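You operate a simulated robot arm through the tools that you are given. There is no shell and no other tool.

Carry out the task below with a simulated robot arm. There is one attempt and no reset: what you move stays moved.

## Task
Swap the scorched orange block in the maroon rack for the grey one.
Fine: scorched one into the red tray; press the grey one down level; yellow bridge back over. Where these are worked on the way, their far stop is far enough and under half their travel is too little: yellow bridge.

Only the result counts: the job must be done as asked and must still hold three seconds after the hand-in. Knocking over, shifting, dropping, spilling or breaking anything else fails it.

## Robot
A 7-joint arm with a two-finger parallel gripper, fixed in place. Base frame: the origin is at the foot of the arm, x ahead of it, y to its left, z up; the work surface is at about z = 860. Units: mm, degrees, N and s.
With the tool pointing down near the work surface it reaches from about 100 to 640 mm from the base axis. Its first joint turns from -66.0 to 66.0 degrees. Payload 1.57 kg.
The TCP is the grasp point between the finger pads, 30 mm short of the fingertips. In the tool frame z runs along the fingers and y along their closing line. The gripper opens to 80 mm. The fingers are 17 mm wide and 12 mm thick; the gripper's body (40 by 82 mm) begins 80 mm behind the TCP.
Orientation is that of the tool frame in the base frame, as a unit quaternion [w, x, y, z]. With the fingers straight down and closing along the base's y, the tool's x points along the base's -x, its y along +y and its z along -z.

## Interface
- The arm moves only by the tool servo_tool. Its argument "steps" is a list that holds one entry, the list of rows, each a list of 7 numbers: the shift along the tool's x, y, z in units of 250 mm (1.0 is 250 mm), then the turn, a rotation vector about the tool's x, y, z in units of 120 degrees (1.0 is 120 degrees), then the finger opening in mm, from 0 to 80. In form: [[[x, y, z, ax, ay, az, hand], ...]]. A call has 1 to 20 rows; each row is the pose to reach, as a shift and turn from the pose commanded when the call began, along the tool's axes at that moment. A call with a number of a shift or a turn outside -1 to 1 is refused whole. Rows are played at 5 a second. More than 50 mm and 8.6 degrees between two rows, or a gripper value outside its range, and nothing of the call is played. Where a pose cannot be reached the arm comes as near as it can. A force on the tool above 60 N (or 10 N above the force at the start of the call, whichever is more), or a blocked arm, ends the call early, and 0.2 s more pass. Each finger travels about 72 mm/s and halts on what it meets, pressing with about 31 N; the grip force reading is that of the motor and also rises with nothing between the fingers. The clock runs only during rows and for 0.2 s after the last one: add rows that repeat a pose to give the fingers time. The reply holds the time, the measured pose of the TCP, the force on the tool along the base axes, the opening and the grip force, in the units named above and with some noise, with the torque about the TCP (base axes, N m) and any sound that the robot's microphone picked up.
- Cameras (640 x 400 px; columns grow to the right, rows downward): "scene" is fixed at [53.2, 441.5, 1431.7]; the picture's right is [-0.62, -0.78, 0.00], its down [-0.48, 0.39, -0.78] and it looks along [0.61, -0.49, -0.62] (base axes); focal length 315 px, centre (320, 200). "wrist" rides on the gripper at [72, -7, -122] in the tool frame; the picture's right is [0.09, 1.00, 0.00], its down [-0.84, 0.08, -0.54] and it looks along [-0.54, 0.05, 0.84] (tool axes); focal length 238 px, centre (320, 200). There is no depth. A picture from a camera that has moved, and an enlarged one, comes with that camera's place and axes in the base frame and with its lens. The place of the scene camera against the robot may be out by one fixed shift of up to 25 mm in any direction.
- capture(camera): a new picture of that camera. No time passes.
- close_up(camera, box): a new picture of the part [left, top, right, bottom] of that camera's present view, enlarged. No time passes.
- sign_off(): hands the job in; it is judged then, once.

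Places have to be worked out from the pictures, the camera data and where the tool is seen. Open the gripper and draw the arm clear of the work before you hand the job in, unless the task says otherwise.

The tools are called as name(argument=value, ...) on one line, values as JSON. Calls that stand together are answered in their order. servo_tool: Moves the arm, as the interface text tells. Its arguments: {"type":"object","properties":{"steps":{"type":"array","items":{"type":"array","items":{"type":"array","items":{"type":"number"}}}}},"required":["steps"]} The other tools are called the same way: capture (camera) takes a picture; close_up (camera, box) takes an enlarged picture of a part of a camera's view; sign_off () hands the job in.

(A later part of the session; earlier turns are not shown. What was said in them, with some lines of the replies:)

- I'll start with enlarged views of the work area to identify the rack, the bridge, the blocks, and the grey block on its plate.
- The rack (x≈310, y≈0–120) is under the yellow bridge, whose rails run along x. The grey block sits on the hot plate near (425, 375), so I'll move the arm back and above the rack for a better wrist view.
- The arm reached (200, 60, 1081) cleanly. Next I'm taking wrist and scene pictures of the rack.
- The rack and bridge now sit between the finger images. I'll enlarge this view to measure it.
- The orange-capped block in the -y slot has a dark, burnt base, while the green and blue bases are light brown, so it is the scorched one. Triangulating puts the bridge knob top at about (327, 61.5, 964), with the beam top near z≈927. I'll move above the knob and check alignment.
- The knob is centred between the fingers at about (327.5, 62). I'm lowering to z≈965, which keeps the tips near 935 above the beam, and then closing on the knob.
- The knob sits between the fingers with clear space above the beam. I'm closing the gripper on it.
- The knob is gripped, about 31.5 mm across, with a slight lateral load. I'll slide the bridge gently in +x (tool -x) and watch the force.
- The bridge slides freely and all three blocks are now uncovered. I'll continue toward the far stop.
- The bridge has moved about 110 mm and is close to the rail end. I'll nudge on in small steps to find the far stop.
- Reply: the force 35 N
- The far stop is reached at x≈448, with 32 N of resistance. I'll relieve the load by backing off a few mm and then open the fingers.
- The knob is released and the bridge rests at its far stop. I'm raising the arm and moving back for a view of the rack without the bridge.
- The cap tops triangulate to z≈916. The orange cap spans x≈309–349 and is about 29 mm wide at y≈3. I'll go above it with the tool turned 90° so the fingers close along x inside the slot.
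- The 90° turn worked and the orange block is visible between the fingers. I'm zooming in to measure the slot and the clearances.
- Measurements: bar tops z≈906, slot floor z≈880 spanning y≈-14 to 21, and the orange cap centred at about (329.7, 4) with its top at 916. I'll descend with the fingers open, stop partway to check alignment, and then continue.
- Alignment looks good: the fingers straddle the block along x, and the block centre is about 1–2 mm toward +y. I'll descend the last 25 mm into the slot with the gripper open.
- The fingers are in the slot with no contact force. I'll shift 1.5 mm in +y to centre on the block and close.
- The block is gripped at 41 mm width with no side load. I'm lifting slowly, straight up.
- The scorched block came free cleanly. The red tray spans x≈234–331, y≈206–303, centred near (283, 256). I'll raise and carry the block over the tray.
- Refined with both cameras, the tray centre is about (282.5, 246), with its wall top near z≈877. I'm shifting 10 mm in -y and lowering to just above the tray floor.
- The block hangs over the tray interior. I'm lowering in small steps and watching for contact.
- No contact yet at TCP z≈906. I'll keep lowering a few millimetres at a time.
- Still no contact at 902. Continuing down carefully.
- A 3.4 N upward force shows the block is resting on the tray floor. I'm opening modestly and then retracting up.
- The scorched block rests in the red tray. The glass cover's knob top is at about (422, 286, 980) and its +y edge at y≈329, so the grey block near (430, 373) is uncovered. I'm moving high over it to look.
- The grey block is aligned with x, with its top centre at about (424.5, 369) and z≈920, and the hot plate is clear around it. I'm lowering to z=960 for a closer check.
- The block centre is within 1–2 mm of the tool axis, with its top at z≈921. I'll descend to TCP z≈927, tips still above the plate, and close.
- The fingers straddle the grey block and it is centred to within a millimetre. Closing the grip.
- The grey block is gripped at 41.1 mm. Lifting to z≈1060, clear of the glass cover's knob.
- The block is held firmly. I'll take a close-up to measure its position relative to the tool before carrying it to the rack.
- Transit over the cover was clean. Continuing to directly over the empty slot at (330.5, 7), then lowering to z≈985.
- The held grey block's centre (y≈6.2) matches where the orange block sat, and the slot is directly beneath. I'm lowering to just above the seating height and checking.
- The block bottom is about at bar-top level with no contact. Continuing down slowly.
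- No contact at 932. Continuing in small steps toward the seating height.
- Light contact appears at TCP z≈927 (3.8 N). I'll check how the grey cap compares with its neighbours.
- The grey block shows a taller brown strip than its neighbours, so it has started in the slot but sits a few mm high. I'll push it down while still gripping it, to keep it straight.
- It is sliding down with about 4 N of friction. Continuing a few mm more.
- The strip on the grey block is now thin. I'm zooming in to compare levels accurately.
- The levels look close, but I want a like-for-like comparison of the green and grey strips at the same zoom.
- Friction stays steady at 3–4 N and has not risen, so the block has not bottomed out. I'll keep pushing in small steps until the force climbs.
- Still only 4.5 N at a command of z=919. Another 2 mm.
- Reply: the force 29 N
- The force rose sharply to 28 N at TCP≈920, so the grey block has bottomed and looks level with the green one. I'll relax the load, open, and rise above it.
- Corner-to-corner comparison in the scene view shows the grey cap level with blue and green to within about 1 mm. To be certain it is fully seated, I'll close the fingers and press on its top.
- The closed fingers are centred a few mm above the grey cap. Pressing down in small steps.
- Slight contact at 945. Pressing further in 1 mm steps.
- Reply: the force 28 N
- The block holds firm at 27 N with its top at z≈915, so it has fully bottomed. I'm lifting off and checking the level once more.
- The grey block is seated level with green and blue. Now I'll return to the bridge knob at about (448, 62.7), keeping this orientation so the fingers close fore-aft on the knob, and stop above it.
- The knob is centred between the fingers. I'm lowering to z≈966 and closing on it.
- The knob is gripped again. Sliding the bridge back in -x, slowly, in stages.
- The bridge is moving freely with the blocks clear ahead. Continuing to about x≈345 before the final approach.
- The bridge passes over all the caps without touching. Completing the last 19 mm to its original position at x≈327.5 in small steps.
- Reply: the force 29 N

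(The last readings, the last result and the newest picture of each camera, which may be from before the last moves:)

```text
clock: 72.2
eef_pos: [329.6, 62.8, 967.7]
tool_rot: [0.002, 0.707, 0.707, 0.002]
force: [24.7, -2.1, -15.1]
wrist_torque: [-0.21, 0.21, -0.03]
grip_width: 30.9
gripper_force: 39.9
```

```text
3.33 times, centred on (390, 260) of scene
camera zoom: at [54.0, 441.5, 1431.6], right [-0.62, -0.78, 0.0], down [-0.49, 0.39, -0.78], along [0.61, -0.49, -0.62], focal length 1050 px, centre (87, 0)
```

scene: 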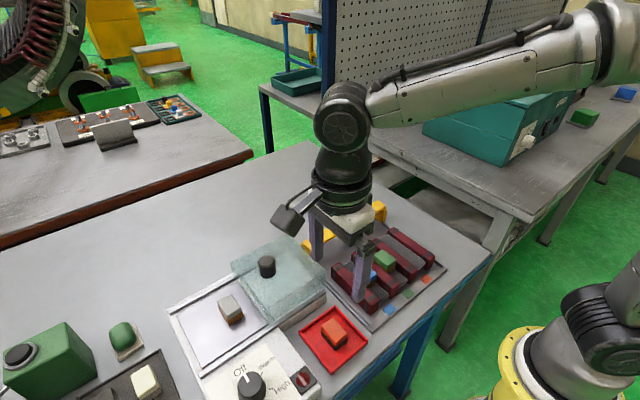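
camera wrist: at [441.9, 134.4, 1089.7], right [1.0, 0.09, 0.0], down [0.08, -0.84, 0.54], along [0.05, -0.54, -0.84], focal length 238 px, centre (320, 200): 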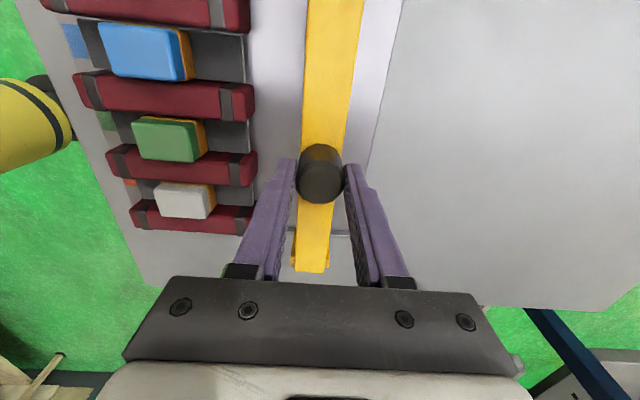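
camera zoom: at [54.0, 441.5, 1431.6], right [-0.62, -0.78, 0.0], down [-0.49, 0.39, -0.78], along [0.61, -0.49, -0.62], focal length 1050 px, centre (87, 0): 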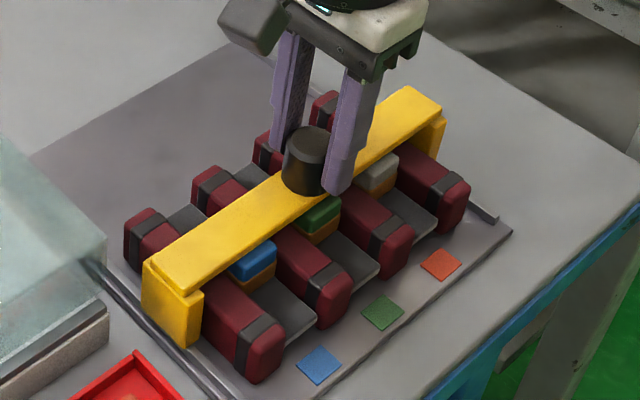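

A 25 N resistance marks the near stop, and the bridge matches its picture from the start. I'll relieve the load, open the fingers, and rise straight up.

servo_tool(steps=[[[0, 0.006, 0, 0, 0, 0, 15], [0, 0.009, 0, 0, 0, 0, 15], [0, 0.009, 0, 0, 0, 0, 15], [0, 0.009, 0, 0, 0, 0, 40], [0, 0.009, 0, 0, 0, 0, 60], [0, 0.009, 0, 0, 0, 0, 70], [0, 0.009, -0.03, 0, 0, 0, 70], [0, 0.009, -0.08, 0, 0, 0, 70], [0, 0.009, -0.15, 0, 0, 0, 70], [0, 0.009, -0.25, 0, 0, 0, 70], [0, 0.009, -0.37, 0, 0, 0, 70], [0, 0.009, -0.5, 0, 0, 0, 70], [0, 0.009, -0.6, 0, 0, 0, 70], [0, 0.009, -0.6, 0, 0, 0, 70]]])

capture(camera="scene")

close_up(camera="scene", box=[300, 200, 480, 320])

capture(camera="wrist")

```text
clock: 75.2
eef_pos: [330.7, 62.8, 1115.9]
tool_rot: [0.0, 0.707, 0.707, 0.0]
force: [-0.3, 0.0, 0.2]
wrist_torque: [0.01, 0.02, 0.04]
grip_width: 70.1
gripper_force: 0.0
```

```text
taken
```

scene: 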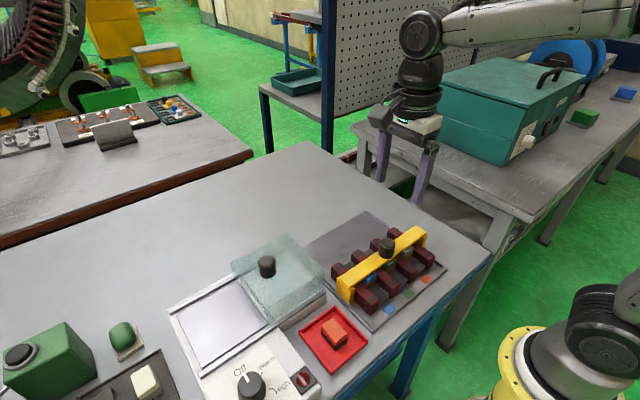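

```text
3.33 times, centred on (390, 260) of scene
camera zoom: at [53.2, 441.5, 1431.7], right [-0.62, -0.78, 0.0], down [-0.48, 0.39, -0.78], along [0.61, -0.49, -0.62], focal length 1050 px, centre (87, 0)
```

zoom: 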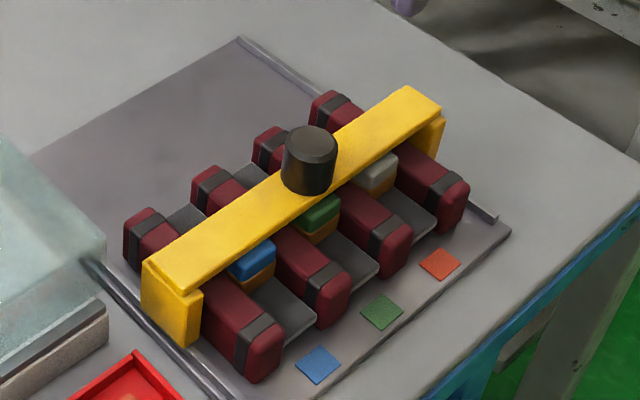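

```text
taken
camera wrist: at [323.2, 134.1, 1239.3], right [1.0, 0.09, 0.0], down [0.08, -0.84, 0.54], along [0.05, -0.54, -0.84], focal length 238 px, centre (320, 200)
```

wrist: 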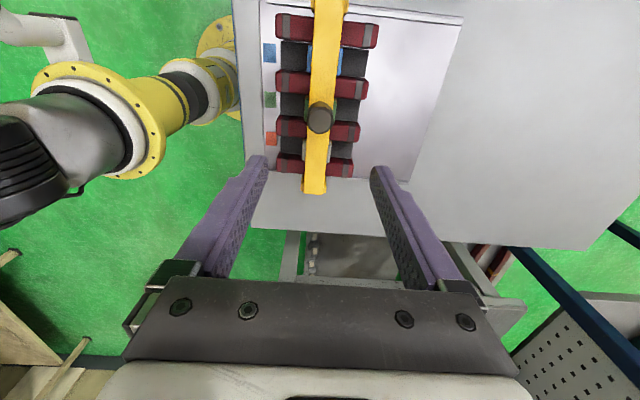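

All is in place: the scorched block is in the red tray, the grey one is level in the rack, and the bridge is at its original spot. I'll draw the arm further clear and take a final look.

servo_tool(steps=[[[-0.08, 0.05, -0.05, 0, 0, 0, 80], [-0.16, 0.1, -0.1, 0, 0, 0, 80], [-0.24, 0.15, -0.15, 0, 0, 0, 80], [-0.32, 0.2, -0.18, 0, 0, 0, 80], [-0.4, 0.26, -0.2, 0, 0, 0, 80], [-0.4, 0.26, -0.2, 0, 0, 0, 80], [-0.4, 0.26, -0.2, 0, 0, 0, 80]]])

close_up(camera="scene", box=[160, 200, 460, 400])

close_up(camera="scene", box=[350, 225, 430, 285])

```text
clock: 76.8
eef_pos: [394.4, -36.9, 1166.8]
tool_rot: [-0.001, 0.707, 0.707, 0.0]
force: [-0.3, -0.4, 1.0]
wrist_torque: [0.0, 0.0, -0.01]
grip_width: 79.9
gripper_force: 0.0
```

```text
2.00 times, centred on (310, 300) of scene
camera zoom: at [53.2, 441.5, 1431.7], right [-0.62, -0.78, 0.0], down [-0.48, 0.39, -0.78], along [0.61, -0.49, -0.62], focal length 630 px, centre (340, 0)
```

zoom: 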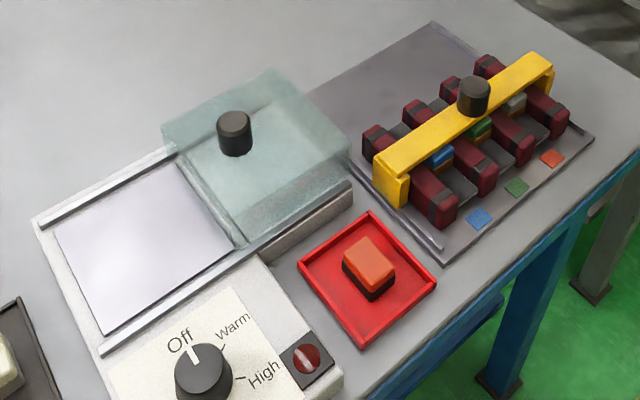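

```text
6.67 times, centred on (390, 255) of scene
camera zoom: at [53.2, 441.5, 1431.7], right [-0.62, -0.78, 0.0], down [-0.48, 0.39, -0.78], along [0.61, -0.49, -0.62], focal length 2100 px, centre (-147, -167)
```

zoom: 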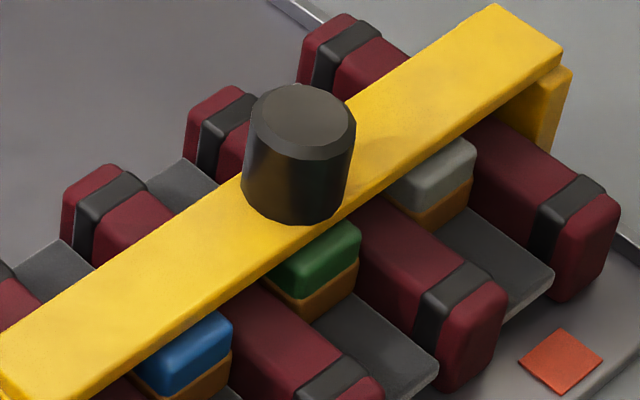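

The final pictures show the scorched block in the red tray and the grey block level in its slot. The bridge is back over the rack, everything else is undisturbed, and the gripper is open and clear, so I'm handing in the job.

sign_off()

```text
The job is handed in.
```

The swap is done and handed in; I haven't seen the judge's result.

- **Scorched block:** the orange-capped block with the burnt base is in the red tray.
- **Grey block:** it is in the slot the orange block came from. I pressed it from above until it held firm at about 27 N, and in the pictures its top is level with the blue and green blocks to within about 1 mm. It sits roughly 1.6 mm to one side of where the orange block was, inside the slot.
- **Yellow bridge:** I slid it out to its far stop for the swap, then back to its near stop. The last picture matches its position at the start.
- **Everything else:** the glass cover, hot-plate dial (still on Off) and the other blocks look unmoved in the final pictures. The gripper is open and the arm is clear of the work.
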